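You operate a simulated robot arm through the tools that you are given. There is no shell and no other tool. Be economical: measure what you need, move in short steps, check, and stop when the job is done.

You run a simulated two-armed robot. Do the job below in one go: nothing can be reset, and whatever is moved stays where it is left.

Task
Flush both nozzles into the drip tray with one stroke of 100 ml.
Fine: open valves 58 and 59 and shut the guard before you press fill, once; after that raise the guard and pull the tray out; nothing on the floor. Where these are worked on the way, their far stop is far enough and under half their travel is too little: clear guard.

Only the result counts: the job must be done as asked and must still hold three seconds after the hand-in. Knocking over, shifting, dropping, spilling or breaking anything else fails it.

Robot
Two 7-joint arms with two-finger parallel grippers on one trunk, on a base that drives. Base frame: it is fixed to the floor where the robot stands at the start and does not move with it; the origin is under the middle of the robot, x ahead of it, y to its left, z up. Readings come in mm, degrees, newtons and seconds.
The left shoulder is at the start at [50, 165, 1230], the right one opposite. With the tool pointing down near the work surface each hand reaches from about 100 to 600 mm from the robot's upright axis, wherever it stands, measured 20 degrees to its own side. Places, roughly: clear guard [400, 400, 1400]; fill button [400, 100, 900]; filler drip tray [600, 400, 900]; height crank [700, 200, 1300]; small bottle [750, -1000, 1000]; small bottle full of red cordial [500, -2500, 1000]; speed switch [600, 100, 900]; tall bottle [1000, -1000, 1000]; tall bottle full of yellow cordial [500, -2500, 750]; valve fifty-eight [800, 200, 1000]; valve fifty-nine [800, 0, 1000]; valve fifty-six [600, 1200, 1100]; volume dial [500, 0, 900]. Payload 3.91 kg a hand.
Tool frame (each hand has its own): the origin (TCP) lies between the finger pads and is the grasp point; the fingertips stand 30 mm ahead of it; z points along the fingers, y is the line along which they close. Largest opening 110 mm; finger width 20, thickness 10; the body of the gripper, 48 by 112 mm, starts 55 mm behind the TCP.
Orientation is told as [roll, pitch, yaw] about the base's x, y, z axes, in that order, counted from this pose: with the fingers straight down and closing along the base's y, the tool's x points along the base's -x, its y along +y and its z along -z.

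Tools
- The arms move only by the tool step_arm. It takes "left_plan", "right_plan" or both (then of equal length, played together; a hand with none holds still); each is text: rows parted by semicolons, each of 7 numbers parted by spaces: the closure, from 0 (fully open) to 1 (shut), then the shift along the base's x, y, z in units of 30 mm (1.0 is 30 mm), then the turn, a rotation vector about the base's x, y, z in units of 8 degrees (1.0 is 8 degrees). In form: fingers tx ty tz wx wy wz; .... A call has 1 to 8 rows; each row shifts and turns the commanded pose from where the row before left it. A call with a number of a shift or a turn outside -1 to 1 is refused whole. Rows are played at 5 a second. More than 50 mm and 8.6 degrees between two rows, or a gripper value outside its range, and nothing of the call is played. A pose out of reach is approached as far as the arm can. The call stops where the force on the tool passes 40 N (or 10 N more than at its start, if that is more) or the arm is blocked; 0.2 s more then pass. Each finger travels about 45 mm/s and halts on what it meets, pressing with about 39 N; the grip force reading is that of the motor and also rises with nothing between the fingers. The clock runs only during rows and for 0.2 s after the last one: add rows that do not move to give the fingers time. It gives the time, the measured TCP pose, the force on the tool (base axes), the opening and the grip force at its end, in the units of the frame above (readings bear some noise), with the torque about the TCP (base axes, N m) and any sound that the robot's microphone picked up.
- Cameras (640 x 400 px; columns grow to the right, rows downward): "scene" is now at [115.7, 36.8, 1419.8]; the picture's right is [0.38, -0.92, 0.00], its down [-0.35, -0.15, -0.92] and it looks along [0.85, 0.35, -0.38] (base axes); focal length 214 px, centre (320, 200). "left" rides on the left gripper at [73, -17, -103] in its tool frame; the picture's right is [0.23, 0.97, 0.00], its down [-0.76, 0.18, -0.62] and it looks along [-0.61, 0.14, 0.78] (tool axes); focal length 222 px, centre (320, 200). "right" rides on the right gripper at [72, 17, -103] in its tool frame; the picture's right is [-0.23, 0.97, 0.00], its down [-0.76, -0.18, -0.62] and it looks along [-0.61, -0.14, 0.78] (tool axes); focal length 222 px, centre (320, 200). There is no depth. A picture from a camera that has moved, and an enlarged one, comes with that camera's place and axes in the base frame and with its lens.
- grab_frame(camera): a new picture of that camera. No time passes.
- raise_lower(by): slides the trunk up (or, below 0, down) by that many mm; the arms and the scene camera ride with it, the base frame stays. It gives what a move gives, with no picture.
- steer(legs): drives the robot by 1 to 6 legs, each [ahead, left, turn to the left] in mm, mm and degrees, along the robot's own axes; the way and the turn of a leg run together, so that a leg with both is an arc; at most 1500 mm and 180 degrees a leg. The arms and the cameras ride along, it lands a little off, and it stops where it bumps. It gives what a move gives.
- aim_head(pan, tilt): turns the head with the scene camera to pan (to the left, within 80 degrees either way) and tilt (down, from -29 to 69), counted from straight ahead of the robot. It gives what a move gives.
- inspect(camera, box): a new picture of the part [left, top, right, bottom] of that camera's present view, enlarged. No time passes.
- hand_in(): hands the job in; it is judged then, once.

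Go step by step. Nothing tells you exact positions but the pictures and the camera data: compare them with the known pose of the tool, close in by small moves and look again before you grip or let go. The budget is 120 turns and 92 pictures, counting those below and the enlarged ones. Unless the task says otherwise, let go and move clear before handing in.

The tools are called after ">>>" as a command line: name --argument value ..., lists and objects as JSON in quotes. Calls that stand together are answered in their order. step_arm: Moves the arms, as the interface text tells. Its arguments: {"type":"object","properties":{"left_plan":{"type":"string"},"right_plan":{"type":"string"}},"required":[]} The other tools are called the same way: raise_lower (by) slides the trunk up or down; steer (legs) drives the base; aim_head (pan, tilt) turns the head that bears the scene camera; grab_frame (camera) takes a picture; inspect (camera, box) takes an enlarged picture of a part of a camera's view; hand_in () hands the job in.

At the start:

```text
time_s: 0.0
left_eef_pos: [362.0, 315.0, 1149.5]
left_ee_rot: [0.0, 0.1, 0.1]
left_ft_force: [-1.0, 0.2, 0.6]
left_moment: [-0.02, 0.03, 0.01]
left_width: 109.9
left_finger_force: 0.1
right_eef_pos: [351.4, 1.6, 1370.5]
right_ee_rot: [0.0, 0.1, 0.0]
right_ft_force: [0.2, 0.3, -0.1]
right_moment: [-0.03, 0.01, -0.01]
right_width: 109.8
right_finger_force: 0.1
trunk travel left (down, up): [-450.0, 53.0]
robot x, y, heading: [-3.2, 0.2, -0.0]
head pan, tilt: [22.5, 22.5]
```

scene: 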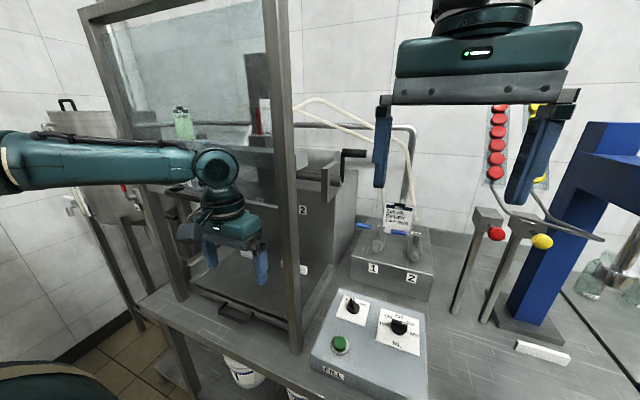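
right: 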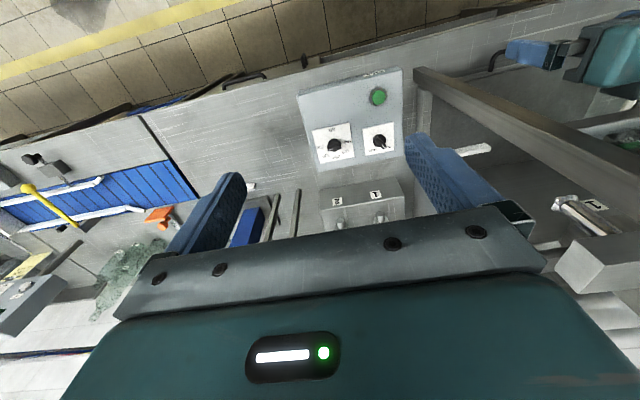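
left: 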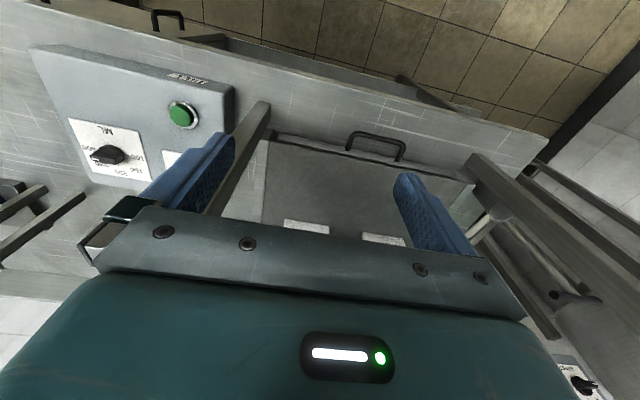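

I see the filler with its guard frame on the left, a control box with two dials and a green button, and a two-valve block labelled 1 and 2. I'll enlarge the labels first.

>>> inspect --camera "scene" --box '[300, 180, 460, 390]'

>>> inspect --camera "right" --box '[280, 60, 440, 240]'

>>> inspect --camera "scene" --box '[130, 60, 350, 340]'

```text
1.90 times, centred on (380, 285) of scene
camera zoom: at [115.7, 36.8, 1419.8], right [0.38, -0.92, 0.0], down [-0.35, -0.15, -0.92], along [0.85, 0.35, -0.38], focal length 408 px, centre (206, 38)
```

zoom: 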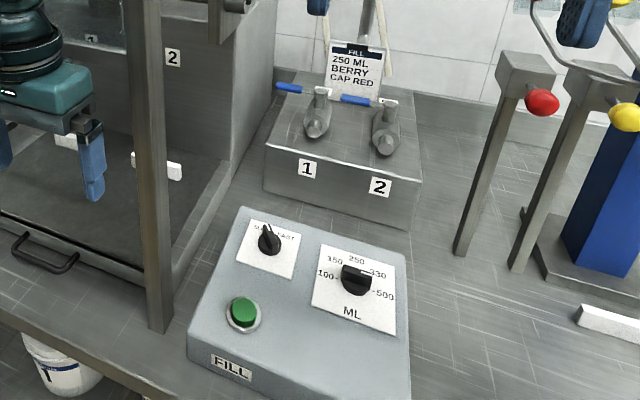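

```text
2.22 times, centred on (360, 150) of right
camera zoom: at [279.3, 15.6, 1472.9], right [0.23, 0.97, 0.0], down [0.76, -0.18, 0.62], along [0.61, -0.14, -0.78], focal length 494 px, centre (231, 311)
```

zoom: 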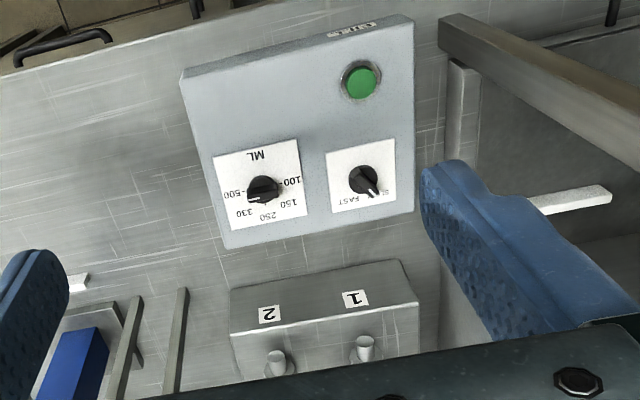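

```text
1.43 times, centred on (240, 200) of scene
camera zoom: at [115.7, 36.8, 1419.8], right [0.38, -0.92, 0.0], down [-0.35, -0.15, -0.92], along [0.85, 0.35, -0.38], focal length 306 px, centre (434, 200)
```

zoom: 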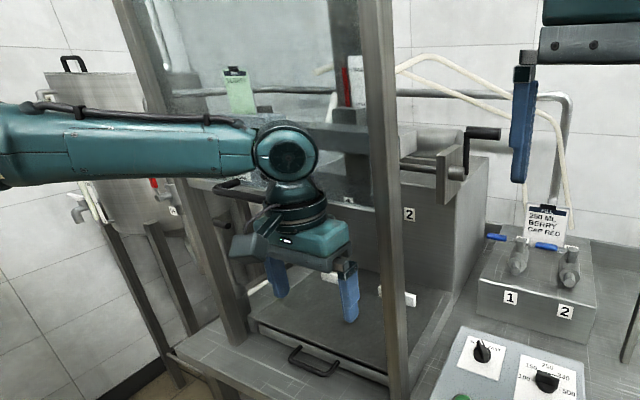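

The left arm blocks the guard from view, so I'll draw it back a little and look again from the scene camera.

>>> step_arm --left_plan "0 -1 0 0 0 0 0;0 -1 0 0 0 0 0;0 -1 0 0 0 0 0;0 -1 0.5 -1 0 0 0;0 0 0.5 -1 0 0 0;0 0 0.5 -1 0 0 0" --right_plan "0 -1 -1 0 0 0 0;0 -1 -1 0 0 0 0;0 0 -1 0 0 0 0;0 0 -1 0 0 0 0;0 0 -1 0 0 0 0;0 0 0 0 0 0 0"

>>> aim_head --pan 30 --tilt 20

>>> grab_frame --camera "scene"

```text
time_s: 1.4
left_eef_pos: [240.4, 359.4, 1058.0]
left_ee_rot: [0.0, -0.1, 0.1]
left_ft_force: [-0.5, -0.7, -0.4]
left_moment: [0.02, 0.0, -0.01]
left_width: 110.0
left_finger_force: 0.1
right_eef_pos: [293.6, -149.7, 1370.8]
right_ee_rot: [0.0, 0.0, 0.0]
right_ft_force: [-0.6, 0.2, 0.4]
right_moment: [0.01, -0.02, 0.0]
right_width: 110.4
right_finger_force: 0.0
trunk travel left (down, up): [-450.0, 53.0]
robot x, y, heading: [2.0, 0.6, -0.1]
head pan, tilt: [22.5, 22.5]
```

```text
time_s: 2.1
left_eef_pos: [240.8, 358.1, 1056.9]
left_ee_rot: [0.0, 0.0, 0.0]
left_ft_force: [-0.2, 0.5, -0.1]
left_moment: [0.0, 0.03, 0.01]
left_width: 110.0
left_finger_force: 0.2
right_eef_pos: [293.1, -151.1, 1369.7]
right_ee_rot: [-0.1, 0.0, 0.0]
right_ft_force: [-0.5, -0.2, 0.2]
right_moment: [0.02, 0.0, 0.01]
right_width: 110.0
right_finger_force: 0.1
trunk travel left (down, up): [-450.0, 53.0]
robot x, y, heading: [1.0, -3.8, 0.0]
head pan, tilt: [30.0, 20.0]
```

```text
85 pictures are left
camera scene: at [110.7, 47.9, 1423.9], right [0.5, -0.87, 0.0], down [-0.3, -0.17, -0.94], along [0.81, 0.47, -0.34], focal length 214 px, centre (320, 200)
```

scene: 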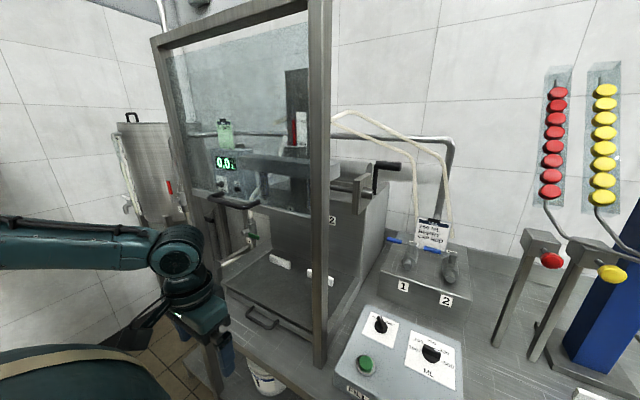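

Clearer now; I'll enlarge the guard and the panel.

>>> inspect --camera "scene" --box '[150, 100, 350, 340]'

>>> inspect --camera "scene" --box '[335, 210, 475, 400]'

```text
1.67 times, centred on (250, 220) of scene
camera zoom: at [110.7, 47.9, 1423.9], right [0.5, -0.87, 0.0], down [-0.3, -0.17, -0.94], along [0.81, 0.47, -0.34], focal length 358 px, centre (437, 167)
```

zoom: 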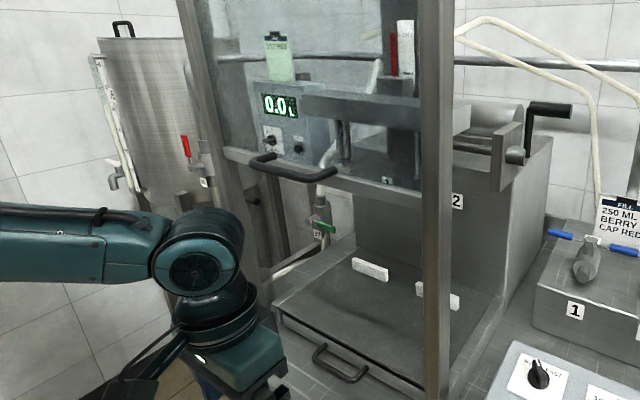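

```text
2.11 times, centred on (405, 305) of scene
camera zoom: at [110.7, 47.9, 1423.9], right [0.5, -0.87, 0.0], down [-0.3, -0.17, -0.94], along [0.81, 0.47, -0.34], focal length 452 px, centre (141, -21)
```

zoom: 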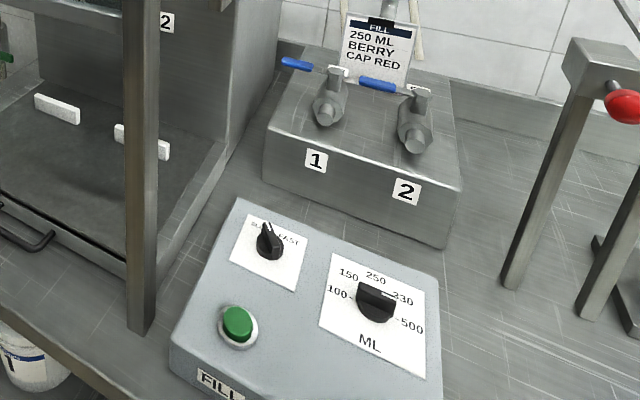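

I'll bring the right hand low over the control box to read the dials and valve tags with its camera.

>>> step_arm --right_plan "0 0 1 -1 0 0 0;0 0 1 -1 0 0 0;0 0 1 -1 0 0 0;0 0 1 -1 0 0 0;0 0 1 -1 0 0 0;0 0 0.5 -1 0 0 0"

>>> grab_frame --camera "right"

>>> inspect --camera "scene" --box '[370, 210, 480, 310]'

```text
time_s: 3.5
left_eef_pos: [241.1, 358.2, 1056.9]
left_ee_rot: [0.0, 0.0, 0.2]
left_ft_force: [0.8, -0.1, 0.7]
left_moment: [-0.04, 0.02, -0.01]
left_width: 109.9
left_finger_force: 0.0
right_eef_pos: [290.8, 16.6, 1190.7]
right_ee_rot: [-0.1, 0.0, 0.0]
right_ft_force: [0.3, 0.3, 0.0]
right_moment: [-0.04, -0.06, 0.03]
right_width: 109.7
right_finger_force: 0.0
trunk travel left (down, up): [-450.0, 53.0]
robot x, y, heading: [-1.9, -2.8, -0.1]
head pan, tilt: [30.0, 20.0]
```

```text
82 pictures are left
camera right: at [217.9, 30.3, 1293.8], right [0.23, 0.97, 0.0], down [0.76, -0.18, 0.62], along [0.61, -0.14, -0.78], focal length 222 px, centre (320, 200)
```

right: 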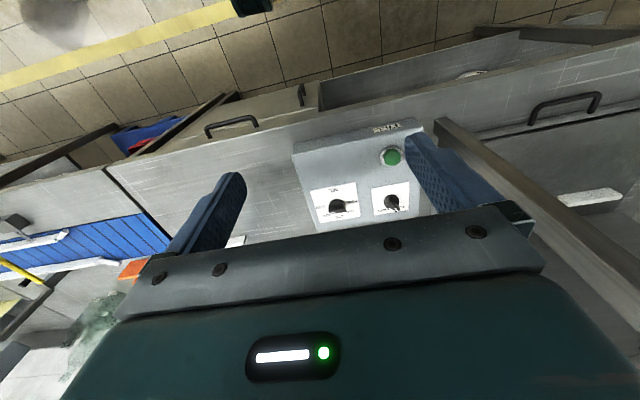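

```text
4.00 times, centred on (425, 260) of scene
camera zoom: at [110.9, 47.9, 1423.9], right [0.5, -0.87, 0.0], down [-0.3, -0.17, -0.94], along [0.81, 0.47, -0.34], focal length 858 px, centre (-100, -40)
```

zoom: 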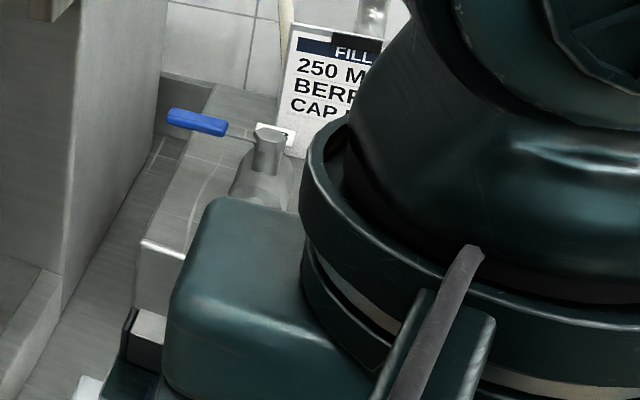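

Dial is at about [540, -3, 917], button about [436, 118, 915]. I'll enlarge the dial plates.

>>> inspect --camera "right" --box '[290, 170, 420, 240]'

>>> inspect --camera "right" --box '[480, 60, 640, 240]'

```text
4.92 times, centred on (355, 205) of right
camera zoom: at [217.9, 30.3, 1293.8], right [0.23, 0.97, 0.0], down [0.76, -0.18, 0.62], along [0.61, -0.14, -0.78], focal length 1094 px, centre (148, 175)
```

zoom: 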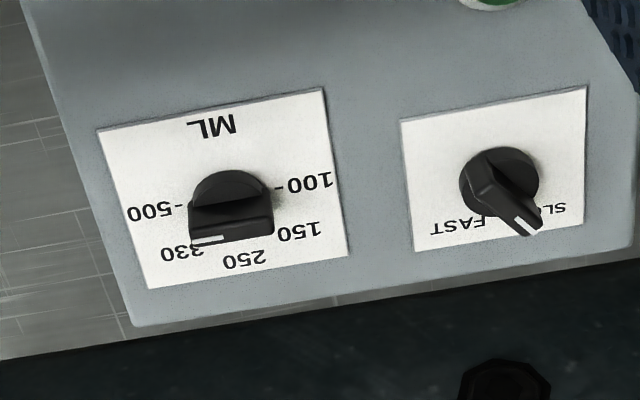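

```text
2.22 times, centred on (560, 150) of right
camera zoom: at [217.9, 30.3, 1293.8], right [0.23, 0.97, 0.0], down [0.76, -0.18, 0.62], along [0.61, -0.14, -0.78], focal length 494 px, centre (-213, 311)
```

zoom: 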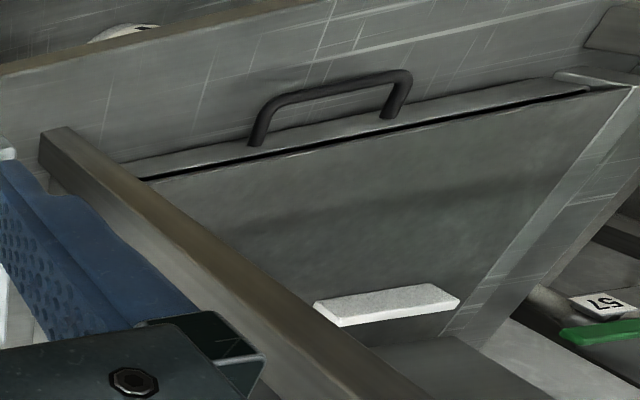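

Tag 57 sits on the green valve behind, so the blue ones should be 58/59; next I check how close the base is to the bench and re-aim at the valves.

>>> step_arm --right_plan "0 -1 -1 0 0 0 0;0 -1 -1 0 0 0 0;0 -1 -1 0 0 0 0;0 0 -1 0 0 0 0;0 0 -1 0 0 0 0;0 0 -1 0 0 0 0;0 0 -1 0 0 0 0"

>>> aim_head --pan 5 --tilt 50

>>> grab_frame --camera "scene"

>>> inspect --camera "scene" --box '[220, 0, 400, 130]'

```text
time_s: 4.2
left_eef_pos: [241.4, 359.5, 1056.6]
left_ee_rot: [0.0, -0.1, 0.1]
left_ft_force: [0.0, 0.1, 0.2]
left_moment: [0.05, 0.02, 0.0]
left_width: 110.1
left_finger_force: 0.0
right_eef_pos: [224.9, -56.8, 1192.1]
right_ee_rot: [0.5, -0.2, -2.5]
right_ft_force: [7.9, -3.5, 1.1]
right_moment: [0.51, 0.94, 0.27]
right_width: 109.6
right_finger_force: 0.1
trunk travel left (down, up): [-450.0, 53.0]
robot x, y, heading: [1.5, -0.1, 0.0]
head pan, tilt: [30.0, 20.0]
stopped in row 3 (right hand): the force on the tool passed its limit at 87 N (the readings are from after the stop); the commanded pose is now the measured one
```

```text
time_s: 5.2
left_eef_pos: [240.5, 359.3, 1058.5]
left_ee_rot: [0.0, 0.0, 0.2]
left_ft_force: [-0.1, -0.4, 1.6]
left_moment: [0.0, 0.02, -0.02]
left_width: 110.1
left_finger_force: 0.0
right_eef_pos: [223.9, -57.7, 1191.5]
right_ee_rot: [0.5, -0.2, -2.5]
right_ft_force: [15.2, -4.1, 1.0]
right_moment: [0.41, 1.92, 0.06]
right_width: 109.7
right_finger_force: 0.1
trunk travel left (down, up): [-450.0, 53.0]
robot x, y, heading: [1.9, 2.3, -0.0]
head pan, tilt: [5.0, 50.0]
```

```text
78 pictures are left
camera scene: at [106.7, 8.2, 1378.4], right [0.09, -1.0, 0.0], down [-0.76, -0.07, -0.64], along [0.64, 0.06, -0.77], focal length 214 px, centre (320, 200)
```

scene: 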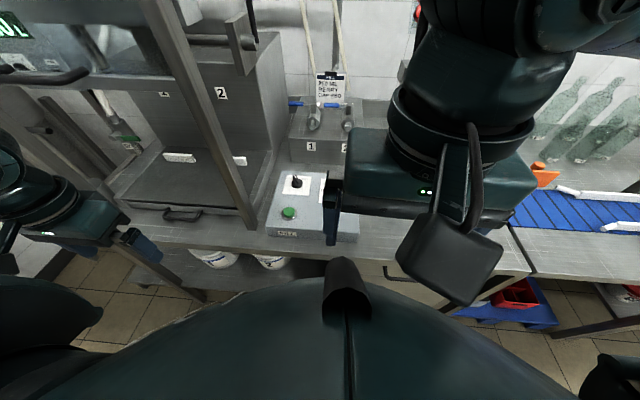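

```text
3.08 times, centred on (310, 65) of scene
camera zoom: at [106.7, 8.2, 1378.4], right [0.09, -1.0, 0.0], down [-0.76, -0.07, -0.64], along [0.64, 0.06, -0.77], focal length 660 px, centre (351, 615)
```

zoom: 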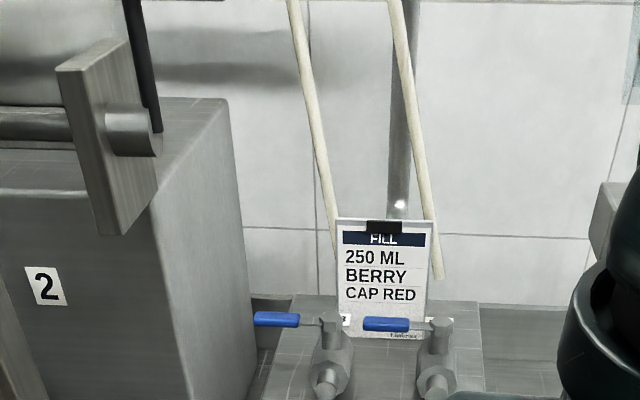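

The right hand's bracket touched the trunk; I'll back it off forward and up, tilting the tool forward so it can reach the valves.

>>> step_arm --right_plan "0 1 0 0 0 0 0;0 1 0 0 0 0 0;0 1 0 0 0 -1 0;0 1 0 0 0 -1 0;0 1 0 0 0 -1 0;0 1 0 0 0 -1 0;0 1 0 0 0 -1 0;0 1 0 0 0 -1 0"

>>> aim_head --pan 15 --tilt 35

>>> grab_frame --camera "scene"

>>> grab_frame --camera "right"

```text
time_s: 7.0
left_eef_pos: [241.3, 359.7, 1057.5]
left_ee_rot: [0.1, 0.0, 0.1]
left_ft_force: [-0.9, -0.2, -0.3]
left_moment: [-0.02, -0.01, 0.02]
left_width: 109.9
left_finger_force: 0.1
right_eef_pos: [465.2, -53.2, 1189.5]
right_ee_rot: [3.1, -48.3, -3.5]
right_ft_force: [0.3, 0.5, 0.1]
right_moment: [-0.01, 0.03, 0.0]
right_width: 109.9
right_finger_force: 0.0
trunk travel left (down, up): [-450.0, 53.0]
robot x, y, heading: [1.7, 3.1, 0.2]
head pan, tilt: [5.0, 50.0]
```

```text
time_s: 7.7
left_eef_pos: [240.0, 359.0, 1058.2]
left_ee_rot: [0.1, 0.1, 0.1]
left_ft_force: [0.4, -0.1, 0.0]
left_moment: [0.01, -0.01, -0.03]
left_width: 110.1
left_finger_force: 0.0
right_eef_pos: [464.9, -52.7, 1190.9]
right_ee_rot: [3.0, -48.0, -3.6]
right_ft_force: [1.2, -0.5, 0.4]
right_moment: [0.0, -0.01, 0.0]
right_width: 109.9
right_finger_force: 0.1
trunk travel left (down, up): [-450.0, 53.0]
robot x, y, heading: [-1.7, 1.6, 0.0]
head pan, tilt: [15.0, 35.0]
```

```text
76 pictures are left
camera scene: at [115.1, 24.1, 1400.0], right [0.26, -0.97, 0.0], down [-0.55, -0.15, -0.82], along [0.79, 0.21, -0.57], focal length 214 px, centre (320, 200)
```

scene: 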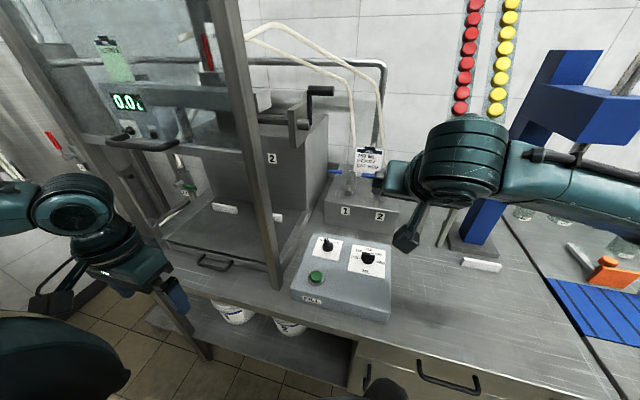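

```text
75 pictures are left
camera right: at [339.0, -35.7, 1204.8], right [0.17, 0.96, 0.2], down [0.04, -0.21, 0.98], along [0.98, -0.16, -0.08], focal length 222 px, centre (320, 200)
```

right: 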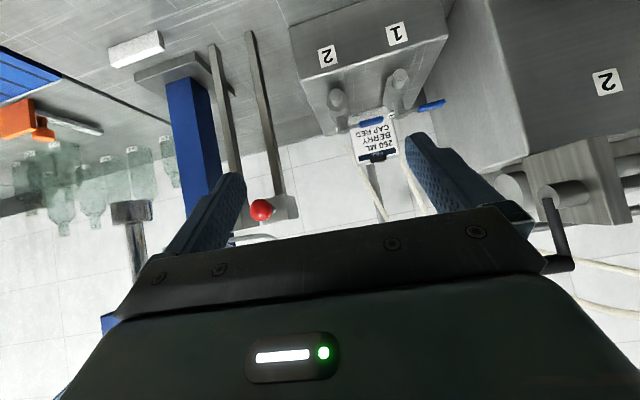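

>>> inspect --camera "right" --box '[290, 0, 460, 165]'

>>> inspect --camera "scene" --box '[290, 130, 410, 300]'

```text
2.42 times, centred on (375, 82) of right
camera zoom: at [339.0, -35.7, 1204.8], right [0.17, 0.96, 0.2], down [0.04, -0.21, 0.98], along [0.98, -0.16, -0.08], focal length 538 px, centre (187, 485)
```

zoom: 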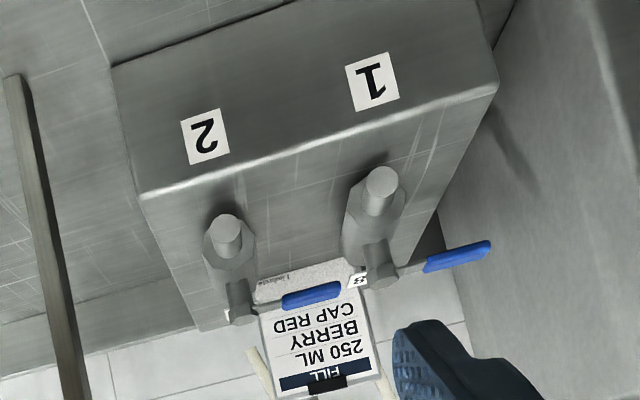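

```text
2.35 times, centred on (350, 215) of scene
camera zoom: at [115.1, 24.1, 1400.0], right [0.26, -0.97, 0.0], down [-0.55, -0.15, -0.82], along [0.79, 0.21, -0.57], focal length 505 px, centre (249, 165)
```

zoom: 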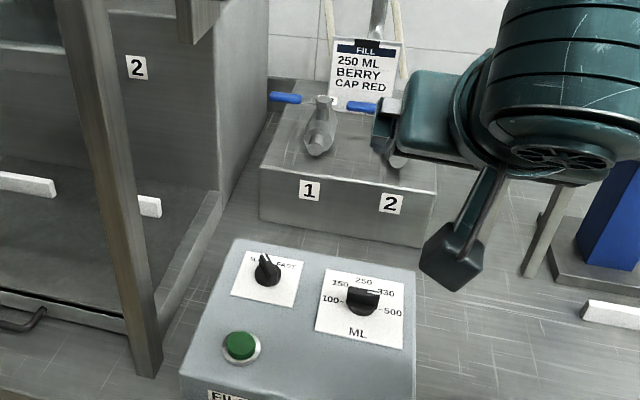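

The blue levers (58, 59) point left across their pipes, so both are closed; stems are near [836, 96, 1015] and [836, -33, 1010]. I'll bring the closed right fingers up in front of lever 58's outer end.

>>> step_arm --right_plan "1 1 0.8 0 0 -0.5 0;1 1 0.8 0 0 -0.5 0;1 1 0.8 0 0 -0.5 0;1 1 0.8 -0.5 0 0 0;1 1 0.8 -0.5 0 0 0;1 1 0.8 -0.5 0 0 0;1 1 0.8 -0.5 0 0 0;1 1 0.8 -0.5 0 0 0"

>>> grab_frame --camera "right"

>>> grab_frame --camera "scene"

```text
time_s: 9.5
left_eef_pos: [241.1, 359.3, 1057.5]
left_ee_rot: [0.1, 0.0, 0.1]
left_ft_force: [0.3, -0.3, -0.4]
left_moment: [-0.02, 0.0, 0.01]
left_width: 109.9
left_finger_force: 0.1
right_eef_pos: [696.6, 131.7, 1119.7]
right_ee_rot: [4.8, -60.2, -4.9]
right_ft_force: [-0.3, 0.4, -0.1]
right_moment: [-0.03, 0.0, 0.04]
right_width: 0.2
right_finger_force: 38.1
right hand out of reach, approached as far as the arm can: row 8
trunk travel left (down, up): [-450.0, 53.0]
robot x, y, heading: [-0.1, -3.0, -0.2]
head pan, tilt: [15.0, 35.0]
```

```text
72 pictures are left
camera right: at [570.6, 148.3, 1108.7], right [0.12, 0.96, 0.24], down [-0.17, -0.22, 0.96], along [0.98, -0.16, 0.13], focal length 222 px, centre (320, 200)
```

right: 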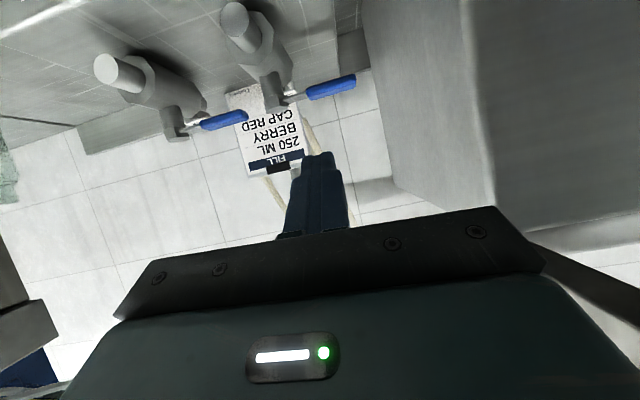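

```text
71 pictures are left
camera scene: at [114.9, 24.0, 1400.0], right [0.26, -0.97, 0.0], down [-0.55, -0.15, -0.82], along [0.79, 0.21, -0.57], focal length 214 px, centre (320, 200)
```

scene: 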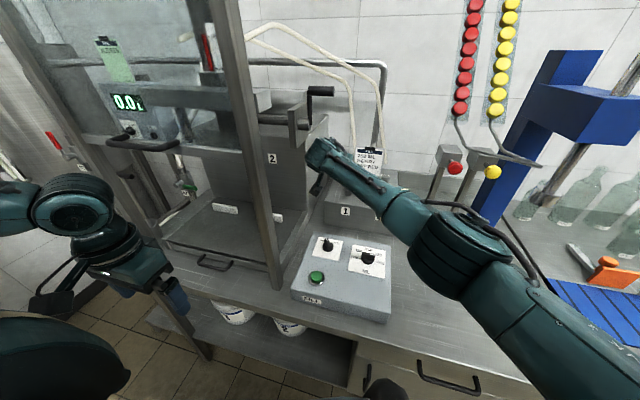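

Lever 58 is around x 815 and 80 mm beyond reach, so I'll drive ahead about 100 mm with both hands clear.

>>> steer --legs '[[60, 0, 0], [40, 0, 0]]'

>>> grab_frame --camera "right"

>>> grab_frame --camera "scene"

```text
time_s: 11.2
left_eef_pos: [334.6, 359.7, 1057.7]
left_ee_rot: [0.0, -0.3, 0.1]
left_ft_force: [-0.7, 0.2, -0.2]
left_moment: [0.01, -0.02, -0.01]
left_width: 109.9
left_finger_force: 0.1
right_eef_pos: [791.6, 130.0, 1120.6]
right_ee_rot: [4.6, -60.1, -4.9]
right_ft_force: [-0.4, 0.2, 0.3]
right_moment: [-0.01, -0.02, 0.0]
right_width: 0.0
right_finger_force: 37.4
trunk travel left (down, up): [-450.0, 53.0]
robot x, y, heading: [93.0, 1.3, -0.0]
head pan, tilt: [15.0, 35.0]
stopped in leg 2: the robot was blocked; the commanded pose is now the measured one
```

```text
70 pictures are left
camera right: at [665.6, 147.2, 1108.9], right [0.13, 0.96, 0.24], down [-0.17, -0.21, 0.96], along [0.98, -0.16, 0.13], focal length 222 px, centre (320, 200)
```

right: 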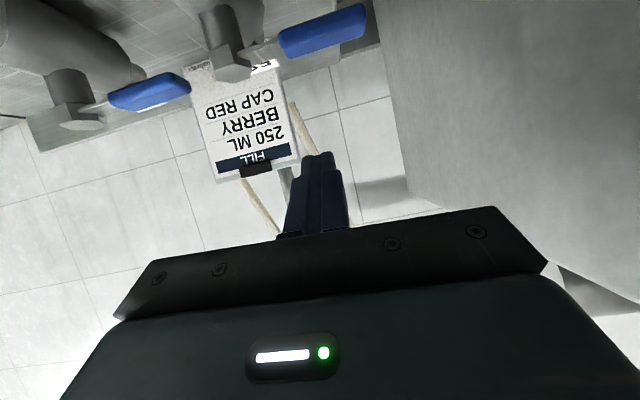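

```text
69 pictures are left
camera scene: at [208.3, 24.7, 1400.3], right [0.26, -0.97, 0.0], down [-0.55, -0.15, -0.82], along [0.79, 0.21, -0.57], focal length 214 px, centre (320, 200)
```

scene: 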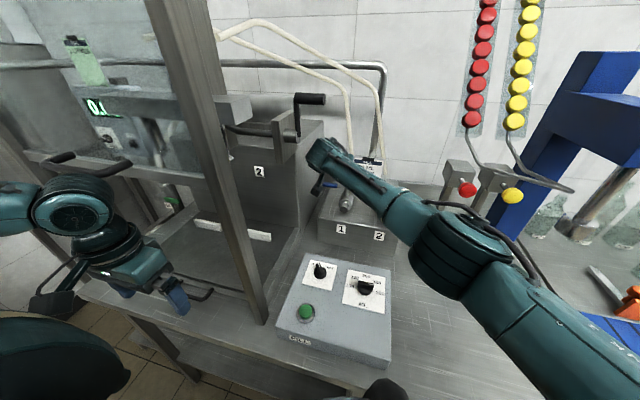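

Lever 58 now triangulates to [810, 148, 1031] with the stem at [808, 93]. I'll come back and down in front of it, then push gently away from the robot.

>>> step_arm --right_plan "1 -1 0.5 0 0 0 0;1 -1 0.4 -0.5 0 0 0;1 0 0 -1 0 0 0;1 0 0 -1 0 0 0;1 0 0 -0.3 0 0 0"

>>> grab_frame --camera "right"

>>> inspect --camera "scene" --box '[260, 110, 420, 250]'

```text
time_s: 12.4
left_eef_pos: [337.4, 359.5, 1057.1]
left_ee_rot: [0.0, -0.1, 0.1]
left_ft_force: [-0.9, 0.3, 0.4]
left_moment: [0.02, 0.04, 0.0]
left_width: 110.3
left_finger_force: 0.0
right_eef_pos: [734.7, 157.0, 1032.9]
right_ee_rot: [4.5, -60.0, -4.9]
right_ft_force: [0.3, -0.9, -0.2]
right_moment: [0.01, 0.01, 0.0]
right_width: 0.1
right_finger_force: 37.7
trunk travel left (down, up): [-450.0, 53.0]
robot x, y, heading: [96.4, -0.5, -0.3]
head pan, tilt: [15.0, 35.0]
```

```text
68 pictures are left
camera right: at [608.0, 174.7, 1022.4], right [0.13, 0.96, 0.24], down [-0.16, -0.21, 0.96], along [0.98, -0.16, 0.13], focal length 222 px, centre (320, 200)
```

right: 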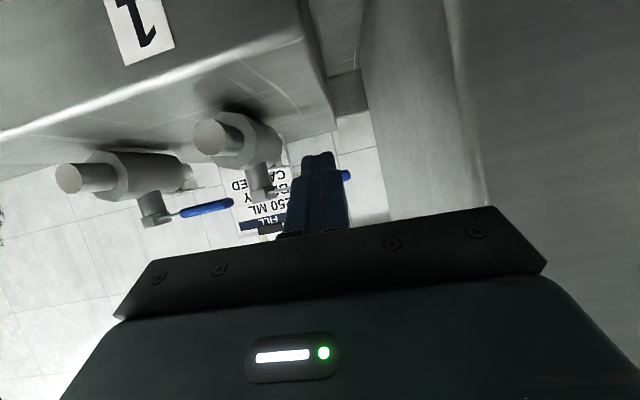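

```text
2.86 times, centred on (340, 180) of scene
camera zoom: at [210.8, 24.7, 1400.1], right [0.26, -0.97, 0.0], down [-0.55, -0.15, -0.82], along [0.79, 0.21, -0.57], focal length 613 px, centre (263, 257)
```

zoom: 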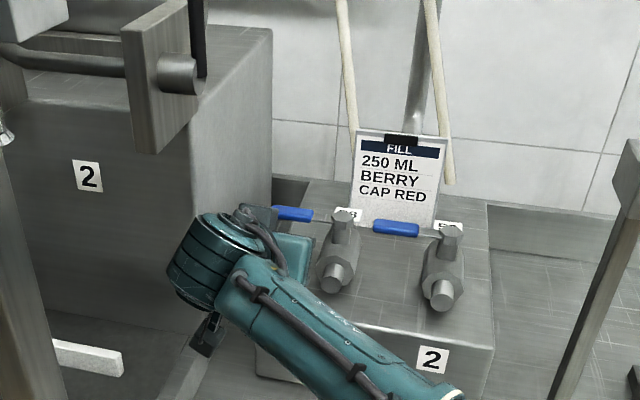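

The fingers are in line with the lever; now pushing ahead in small rows.

>>> step_arm --right_plan "1 0.7 0 0 0 0 0;1 0.5 0 0 0 0 0;1 0.5 0 0 0 0 0;1 0.4 0 0 0 0 0;1 0.4 -0.1 0 0 0 0"

>>> grab_frame --camera "right"

```text
time_s: 13.6
left_eef_pos: [337.3, 360.0, 1057.8]
left_ee_rot: [0.0, -0.1, 0.2]
left_ft_force: [0.4, -0.2, -0.6]
left_moment: [0.01, 0.02, 0.03]
left_width: 110.0
left_finger_force: 0.1
right_eef_pos: [766.5, 146.6, 1035.4]
right_ee_rot: [4.6, -60.1, -4.9]
right_ft_force: [0.7, 1.0, -0.5]
right_moment: [-0.03, 0.02, -0.02]
right_width: 0.1
right_finger_force: 37.4
right hand out of reach, approached as far as the arm can: row 2, 3, 4, 5
trunk travel left (down, up): [-450.0, 53.0]
robot x, y, heading: [96.0, 2.3, -0.0]
head pan, tilt: [15.0, 35.0]
```

```text
66 pictures are left
camera right: at [640.6, 163.4, 1025.0], right [0.13, 0.96, 0.24], down [-0.16, -0.21, 0.96], along [0.98, -0.16, 0.13], focal length 222 px, centre (320, 200)
```

right: 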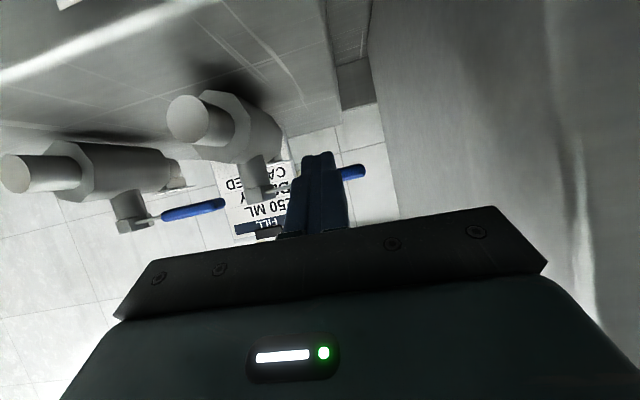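

Just short of reach. I'll retract the hand upward, then shift the base left 150 mm so the right shoulder faces the valves squarely.

>>> step_arm --right_plan "1 -1 0 0.3 0 0 0;1 -1 -0.7 1 0 0 0;1 -1 -1 1 0 0 0;1 0 -1 1 0 0 0;1 0 -1 1 0 0 0;1 0 -1 0 0 0 0"

>>> steer --legs '[[-12, 0, 0], [0, 150, 0], [15, 0, 0]]'

```text
refused: row 3 steps farther than a row can; nothing moved
```

```text
time_s: 15.3
left_eef_pos: [323.5, 432.6, 1058.2]
left_ee_rot: [0.0, -0.3, 0.2]
left_ft_force: [1.0, -0.2, -0.2]
left_moment: [-0.01, 0.02, 0.01]
left_width: 110.0
left_finger_force: 0.0
right_eef_pos: [753.3, 215.2, 1035.9]
right_ee_rot: [4.4, -59.9, -5.3]
right_ft_force: [-8.7, -5.1, 1.7]
right_moment: [0.38, -0.4, 0.57]
right_width: 0.1
right_finger_force: 37.9
trunk travel left (down, up): [-450.0, 53.0]
robot x, y, heading: [81.0, 72.8, 0.2]
head pan, tilt: [15.0, 35.0]
stopped in leg 2: the force on the tool passed its limit at 116 N (the readings are from after the stop); the commanded pose is now the measured one
```

The arm call was refused and the base drove anyway, pressing the hand against the filler wall. I'll move the hand off it sideways and look.

>>> step_arm --right_plan "1 0 -0.7 0 0 0 0;1 -0.8 -0.5 0.3 0 0 0;1 -0.8 0 0.8 0 0 0;1 -0.8 -0.5 0.8 0 0 0;1 -0.7 -0.8 0.8 0 0 0;1 0 -1 0.8 0 0 0;1 0 -1 0 0 0 0"

>>> grab_frame --camera "scene"

```text
time_s: 16.9
left_eef_pos: [324.4, 434.2, 1056.8]
left_ee_rot: [0.0, -0.1, 0.2]
left_ft_force: [-1.2, -0.6, -0.2]
left_moment: [0.04, -0.02, 0.0]
left_width: 110.3
left_finger_force: 0.0
right_eef_pos: [659.7, 80.3, 1139.5]
right_ee_rot: [4.2, -59.8, -5.3]
right_ft_force: [0.2, -0.1, -0.1]
right_moment: [-0.01, 0.0, 0.01]
right_width: 0.0
right_finger_force: 37.8
trunk travel left (down, up): [-450.0, 53.0]
robot x, y, heading: [85.2, 73.3, 0.1]
head pan, tilt: [15.0, 35.0]
```

```text
65 pictures are left
camera scene: at [198.9, 98.2, 1400.1], right [0.26, -0.97, 0.0], down [-0.55, -0.15, -0.82], along [0.79, 0.21, -0.57], focal length 214 px, centre (320, 200)
```

scene: 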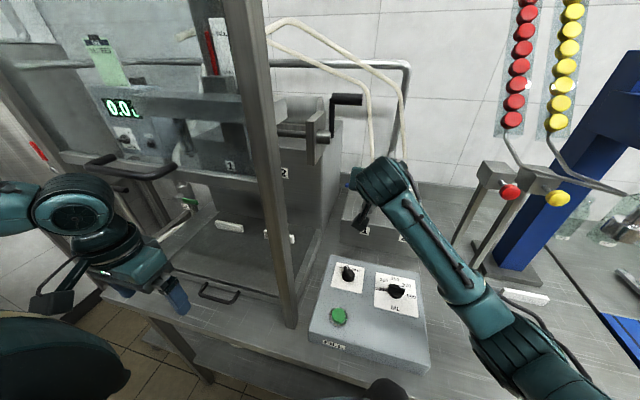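

Everything looks undisturbed. I'll shift the hand right a bit more, then finish the sideways drive.

>>> step_arm --right_plan "1 0 -1 0 0 0 0;1 0 -1 0 0 0 0;1 0 -0.7 0 0 0 0"

```text
time_s: 17.7
left_eef_pos: [325.2, 434.3, 1059.0]
left_ee_rot: [-0.1, -0.1, 0.2]
left_ft_force: [0.8, -1.4, 0.4]
left_moment: [-0.03, 0.06, -0.02]
left_width: 110.1
left_finger_force: 0.0
right_eef_pos: [661.5, 0.0, 1139.2]
right_ee_rot: [4.2, -59.8, -5.1]
right_ft_force: [0.2, 0.1, -0.5]
right_moment: [0.02, 0.0, -0.02]
right_width: 0.2
right_finger_force: 37.7
trunk travel left (down, up): [-450.0, 53.0]
robot x, y, heading: [86.0, 76.9, 0.1]
head pan, tilt: [15.0, 35.0]
```

>>> steer --legs '[[0, 75, 0]]'

>>> grab_frame --camera "right"

```text
time_s: 19.0
left_eef_pos: [326.2, 507.1, 1056.7]
left_ee_rot: [-0.2, 0.0, 0.1]
left_ft_force: [0.0, -0.9, -0.2]
left_moment: [0.02, 0.0, -0.01]
left_width: 110.0
left_finger_force: 0.1
right_eef_pos: [661.1, 73.9, 1138.8]
right_ee_rot: [4.3, -59.8, -5.4]
right_ft_force: [0.9, 0.6, -1.1]
right_moment: [0.02, -0.03, 0.0]
right_width: 0.0
right_finger_force: 38.0
trunk travel left (down, up): [-450.0, 53.0]
robot x, y, heading: [83.0, 147.1, 0.0]
head pan, tilt: [15.0, 35.0]
```

```text
64 pictures are left
camera right: at [534.3, 92.5, 1128.1], right [0.14, 0.96, 0.23], down [-0.16, -0.21, 0.96], along [0.98, -0.18, 0.13], focal length 222 px, centre (320, 200)
```

right: 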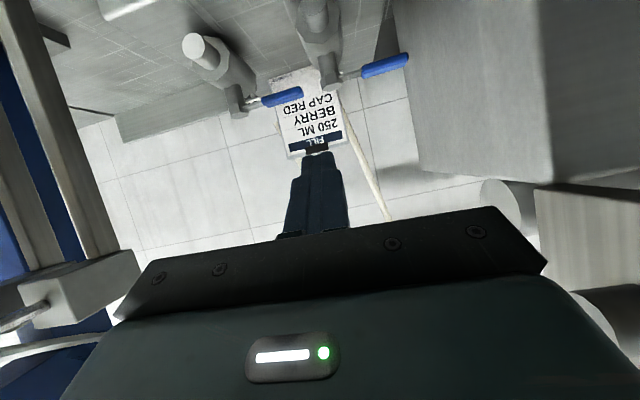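

Base is in place. Back to the front of lever 58 and push.

>>> step_arm --right_plan "1 1 0.8 0 0 0 0;1 1 0.8 -0.5 0 0 0;1 0.6 0.8 -0.9 0 0 0;1 0 0.2 -1 0 0 0;1 0 0 -1 0 0 0;1 0.5 0 0 0 0 0;1 0.5 0 0 0 0 0;1 0.4 0 0 0 0 0"

>>> grab_frame --camera "right"

```text
time_s: 20.9
left_eef_pos: [319.7, 504.9, 1059.2]
left_ee_rot: [0.0, -0.3, 0.0]
left_ft_force: [-0.3, -0.1, 0.6]
left_moment: [0.0, 0.02, 0.05]
left_width: 110.0
left_finger_force: 0.0
right_eef_pos: [770.4, 152.3, 1037.8]
right_ee_rot: [4.1, -59.3, -5.3]
right_ft_force: [-33.6, -6.1, 8.7]
right_moment: [-0.21, -0.04, -0.24]
right_width: 0.3
right_finger_force: 37.9
trunk travel left (down, up): [-450.0, 53.0]
robot x, y, heading: [86.1, 149.0, -0.2]
head pan, tilt: [15.0, 35.0]
stopped in row 8 (right hand): the force on the tool passed its limit at 45 N (the readings are from after the stop); the commanded pose is now the measured one
```

```text
63 pictures are left
camera right: at [644.1, 170.5, 1028.0], right [0.15, 0.96, 0.23], down [-0.15, -0.21, 0.97], along [0.98, -0.18, 0.12], focal length 222 px, centre (320, 200)
```

right: 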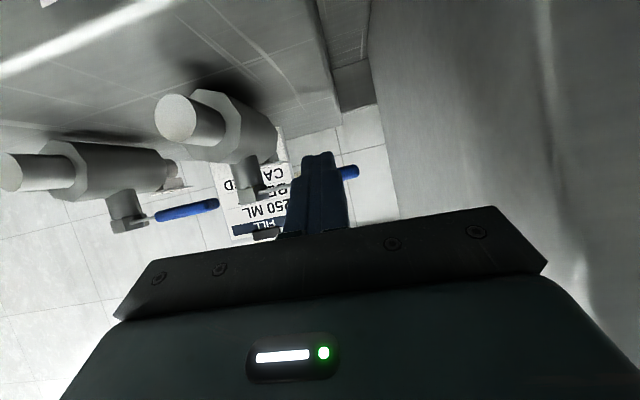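

It is hard-stopped that way, so 58 opens toward the robot. I'll lift off, shift the base slightly left and forward for reach, then hook the lever from behind.

>>> step_arm --right_plan "1 -0.5 0 0.5 0 0 0;1 -0.5 0 1 0 0 0;1 -0.5 0 1 0 0 0;1 -0.3 -0.8 0.6 0 0 0;1 0 -1 0 0 0 0;1 0 -1 0 0 0 0"

```text
time_s: 22.3
left_eef_pos: [324.5, 505.1, 1057.6]
left_ee_rot: [0.0, 0.0, 0.1]
left_ft_force: [0.5, -0.1, -0.1]
left_moment: [-0.01, 0.01, -0.01]
left_width: 110.0
left_finger_force: 0.1
right_eef_pos: [720.6, 65.4, 1125.8]
right_ee_rot: [4.0, -59.0, -5.4]
right_ft_force: [0.6, -0.5, -0.4]
right_moment: [0.03, 0.02, 0.03]
right_width: 0.2
right_finger_force: 37.8
trunk travel left (down, up): [-450.0, 53.0]
robot x, y, heading: [78.6, 146.5, 0.0]
head pan, tilt: [15.0, 35.0]
```

>>> steer --legs '[[0, 60, 0], [8, 0, 0]]'

>>> grab_frame --camera "scene"

>>> grab_frame --camera "right"

```text
time_s: 23.8
left_eef_pos: [332.6, 566.4, 1058.1]
left_ee_rot: [0.0, -0.1, 0.2]
left_ft_force: [0.2, 0.3, 0.2]
left_moment: [0.0, 0.01, 0.0]
left_width: 110.1
left_finger_force: 0.1
right_eef_pos: [728.5, 128.1, 1126.0]
right_ee_rot: [3.9, -59.0, -5.2]
right_ft_force: [0.1, -0.1, 0.0]
right_moment: [0.01, 0.01, -0.01]
right_width: 0.0
right_finger_force: 38.2
trunk travel left (down, up): [-450.0, 53.0]
robot x, y, heading: [89.0, 204.9, 0.4]
head pan, tilt: [15.0, 35.0]
```

```text
62 pictures are left
camera scene: at [206.5, 231.4, 1400.0], right [0.26, -0.97, 0.0], down [-0.55, -0.15, -0.82], along [0.79, 0.21, -0.57], focal length 214 px, centre (320, 200)
```

scene: 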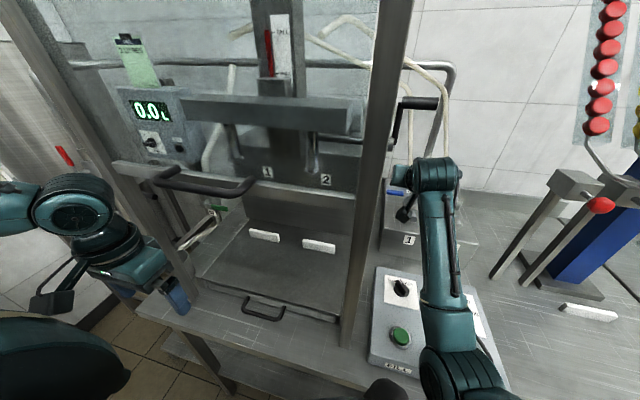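

```text
61 pictures are left
camera right: at [602.8, 147.0, 1117.1], right [0.15, 0.96, 0.23], down [-0.15, -0.21, 0.97], along [0.98, -0.18, 0.11], focal length 222 px, centre (320, 200)
```

right: 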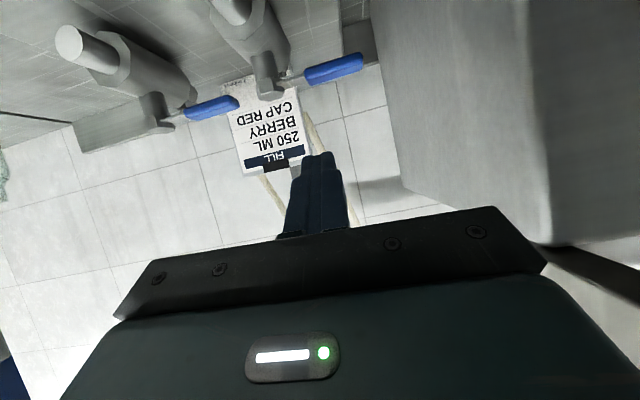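

Now over the lever with a steeper tool, then down behind it.

>>> step_arm --right_plan "1 1 0.4 0 0 0.6 0;1 1 0.4 0 0 0.6 0;1 0.9 0.2 0 0 0 0;1 0 0 -0.8 0 0 0"

>>> grab_frame --camera "right"

```text
time_s: 24.8
left_eef_pos: [332.0, 561.9, 1059.4]
left_ee_rot: [0.3, 0.0, 0.1]
left_ft_force: [-0.4, -0.1, -1.1]
left_moment: [-0.02, 0.06, 0.0]
left_width: 110.0
left_finger_force: 0.0
right_eef_pos: [811.7, 148.8, 1099.2]
right_ee_rot: [3.1, -49.1, -4.7]
right_ft_force: [0.0, 0.5, 1.1]
right_moment: [-0.01, 0.01, -0.02]
right_width: 0.0
right_finger_force: 37.5
trunk travel left (down, up): [-450.0, 53.0]
robot x, y, heading: [93.0, 204.1, 0.0]
head pan, tilt: [15.0, 35.0]
```

```text
60 pictures are left
camera right: at [687.7, 167.7, 1111.9], right [0.19, 0.96, 0.21], down [0.02, -0.21, 0.98], along [0.98, -0.18, -0.06], focal length 222 px, centre (320, 200)
```

right: 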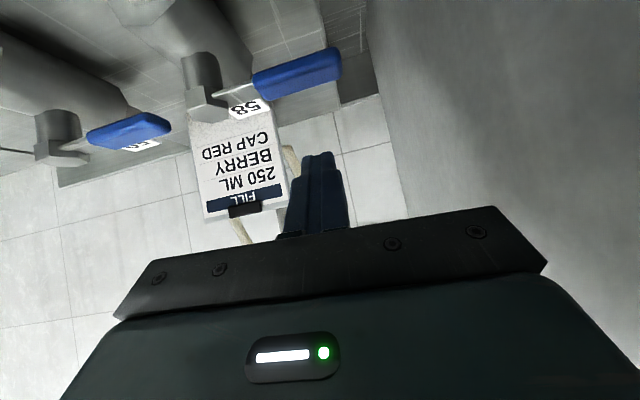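

>>> step_arm --right_plan "1 0.2 0.2 -0.6 0 0 0;1 0.1 0 -0.5 0 0 0;1 0 0 -0.4 0 0 0;1 -0.4 0 0 0 0 0;1 -0.5 -0.1 0 0 0 0"

>>> grab_frame --camera "right"

```text
time_s: 26.0
left_eef_pos: [332.0, 567.1, 1055.9]
left_ee_rot: [0.0, -0.2, 0.2]
left_ft_force: [-0.4, 0.1, 1.1]
left_moment: [-0.04, 0.03, 0.0]
left_width: 109.8
left_finger_force: 0.1
right_eef_pos: [797.4, 162.1, 1059.4]
right_ee_rot: [2.7, -49.6, -3.9]
right_ft_force: [1.8, 1.9, 4.7]
right_moment: [0.04, -0.06, 0.04]
right_width: 0.1
right_finger_force: 38.0
trunk travel left (down, up): [-450.0, 53.0]
robot x, y, heading: [90.8, 205.3, 0.0]
head pan, tilt: [15.0, 35.0]
```

```text
59 pictures are left
camera right: at [671.0, 180.2, 1071.4], right [0.18, 0.96, 0.2], down [0.01, -0.21, 0.98], along [0.98, -0.17, -0.05], focal length 222 px, centre (320, 200)
```

right: 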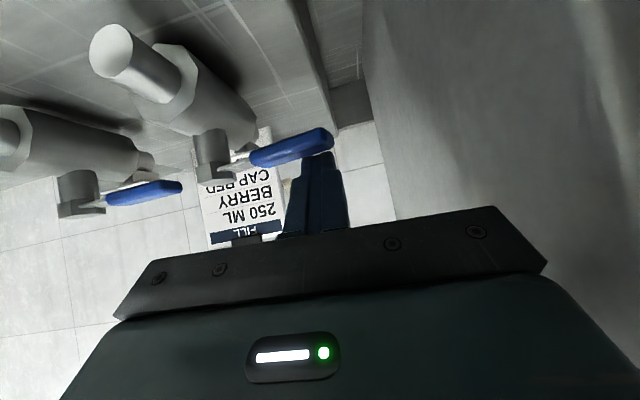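

The fingers ride on top of the lever; I'll go up, further beyond, down deeper, then pull.

>>> step_arm --right_plan "1 0 0 0.5 0 0 0;1 0.6 0 0.2 0 0 0;1 0.6 0 0 0 0 0;1 0 0 -0.7 0 0 0;1 0 0 -0.6 0 0 0"

>>> grab_frame --camera "right"

```text
time_s: 27.2
left_eef_pos: [333.2, 567.2, 1057.4]
left_ee_rot: [0.0, -0.1, 0.2]
left_ft_force: [-0.3, -0.8, -0.2]
left_moment: [0.02, 0.02, -0.01]
left_width: 109.9
left_finger_force: 0.1
right_eef_pos: [832.8, 159.9, 1038.3]
right_ee_rot: [2.6, -49.4, -4.0]
right_ft_force: [0.4, -0.4, -0.3]
right_moment: [-0.01, 0.0, -0.02]
right_width: 0.1
right_finger_force: 37.7
trunk travel left (down, up): [-450.0, 53.0]
robot x, y, heading: [90.7, 211.1, -0.0]
head pan, tilt: [15.0, 35.0]
```

```text
58 pictures are left
camera right: at [707.6, 179.0, 1050.6], right [0.18, 0.96, 0.2], down [0.01, -0.21, 0.98], along [0.98, -0.18, -0.05], focal length 222 px, centre (320, 200)
```

right: 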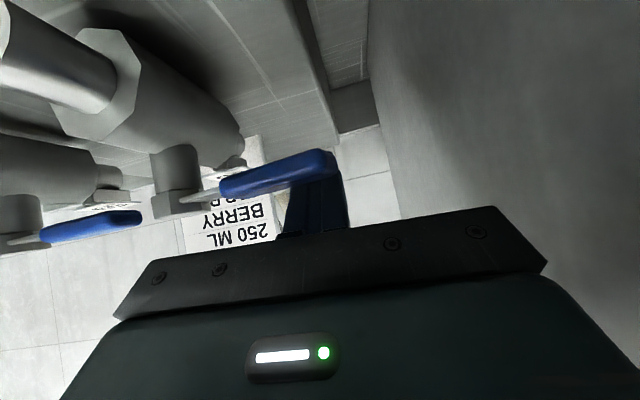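

The finger is behind the lever. Pulling it around its arc toward the robot.

>>> step_arm --right_plan "1 -0.6 0 0 0 0 0;1 -0.6 0 0 0 0 0;1 -0.6 0 0 0 0 0;1 -0.4 -0.1 0.1 0 0 0;1 -0.4 -0.3 0.1 0 0 0;1 -0.4 -0.4 0.1 0 0 0"

>>> grab_frame --camera "right"

```text
time_s: 28.6
left_eef_pos: [332.5, 567.0, 1057.3]
left_ee_rot: [0.0, -0.1, 0.2]
left_ft_force: [0.9, -1.2, -0.3]
left_moment: [0.01, 0.02, -0.02]
left_width: 109.9
left_finger_force: 0.0
right_eef_pos: [741.4, 136.0, 1051.1]
right_ee_rot: [2.7, -49.3, -4.0]
right_ft_force: [-0.2, 0.5, 0.3]
right_moment: [0.01, 0.0, -0.02]
right_width: 0.1
right_finger_force: 37.7
trunk travel left (down, up): [-450.0, 53.0]
robot x, y, heading: [88.2, 204.1, -0.0]
head pan, tilt: [15.0, 35.0]
```

```text
57 pictures are left
camera right: at [616.8, 154.6, 1062.4], right [0.18, 0.96, 0.2], down [0.01, -0.21, 0.98], along [0.98, -0.18, -0.05], focal length 222 px, centre (320, 200)
```

right: 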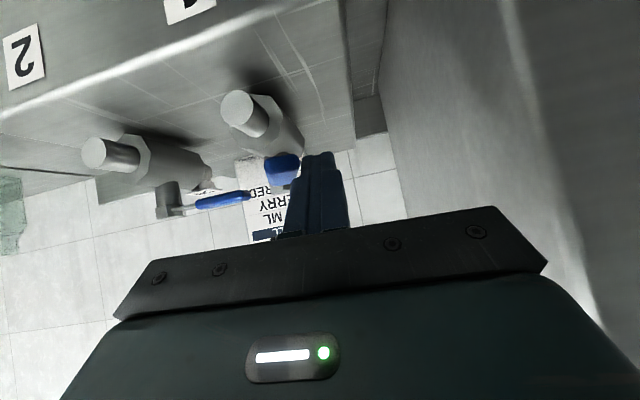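

The lever has swung toward us. I push it on to its stop sideways.

>>> step_arm --right_plan "1 -0.2 -0.5 0 0 0 0;1 0 -0.5 0 0 0 0;1 0 -0.5 0 0 0 0;1 0 -0.4 0 0 0 0"

>>> grab_frame --camera "right"

```text
time_s: 29.5
left_eef_pos: [330.9, 567.4, 1058.6]
left_ee_rot: [0.0, -0.1, 0.4]
left_ft_force: [0.2, -0.6, 0.5]
left_moment: [0.06, -0.02, 0.0]
left_width: 109.9
left_finger_force: 0.1
right_eef_pos: [735.0, 109.2, 1050.6]
right_ee_rot: [4.3, -49.3, -3.1]
right_ft_force: [-1.2, 13.4, 0.9]
right_moment: [0.12, -0.01, 0.33]
right_width: 0.0
right_finger_force: 37.5
trunk travel left (down, up): [-450.0, 53.0]
robot x, y, heading: [90.6, 210.6, 0.5]
head pan, tilt: [15.0, 35.0]
stopped in row 4 (right hand): the force on the tool passed its limit at 45 N (the readings are from after the stop); the commanded pose is now the measured one
```

```text
56 pictures are left
camera right: at [609.5, 122.7, 1063.0], right [0.15, 0.96, 0.22], down [0.02, -0.23, 0.97], along [0.99, -0.14, -0.05], focal length 222 px, centre (320, 200)
```

right: 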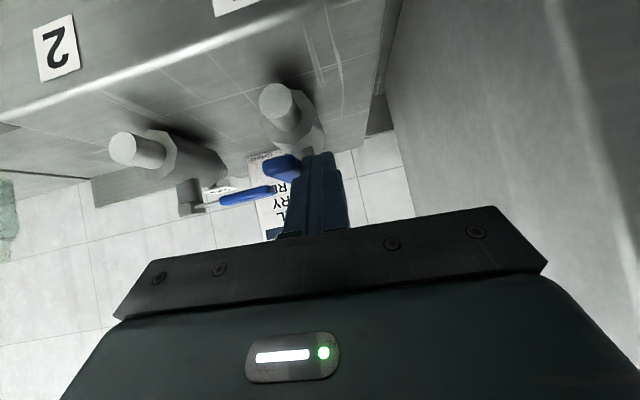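

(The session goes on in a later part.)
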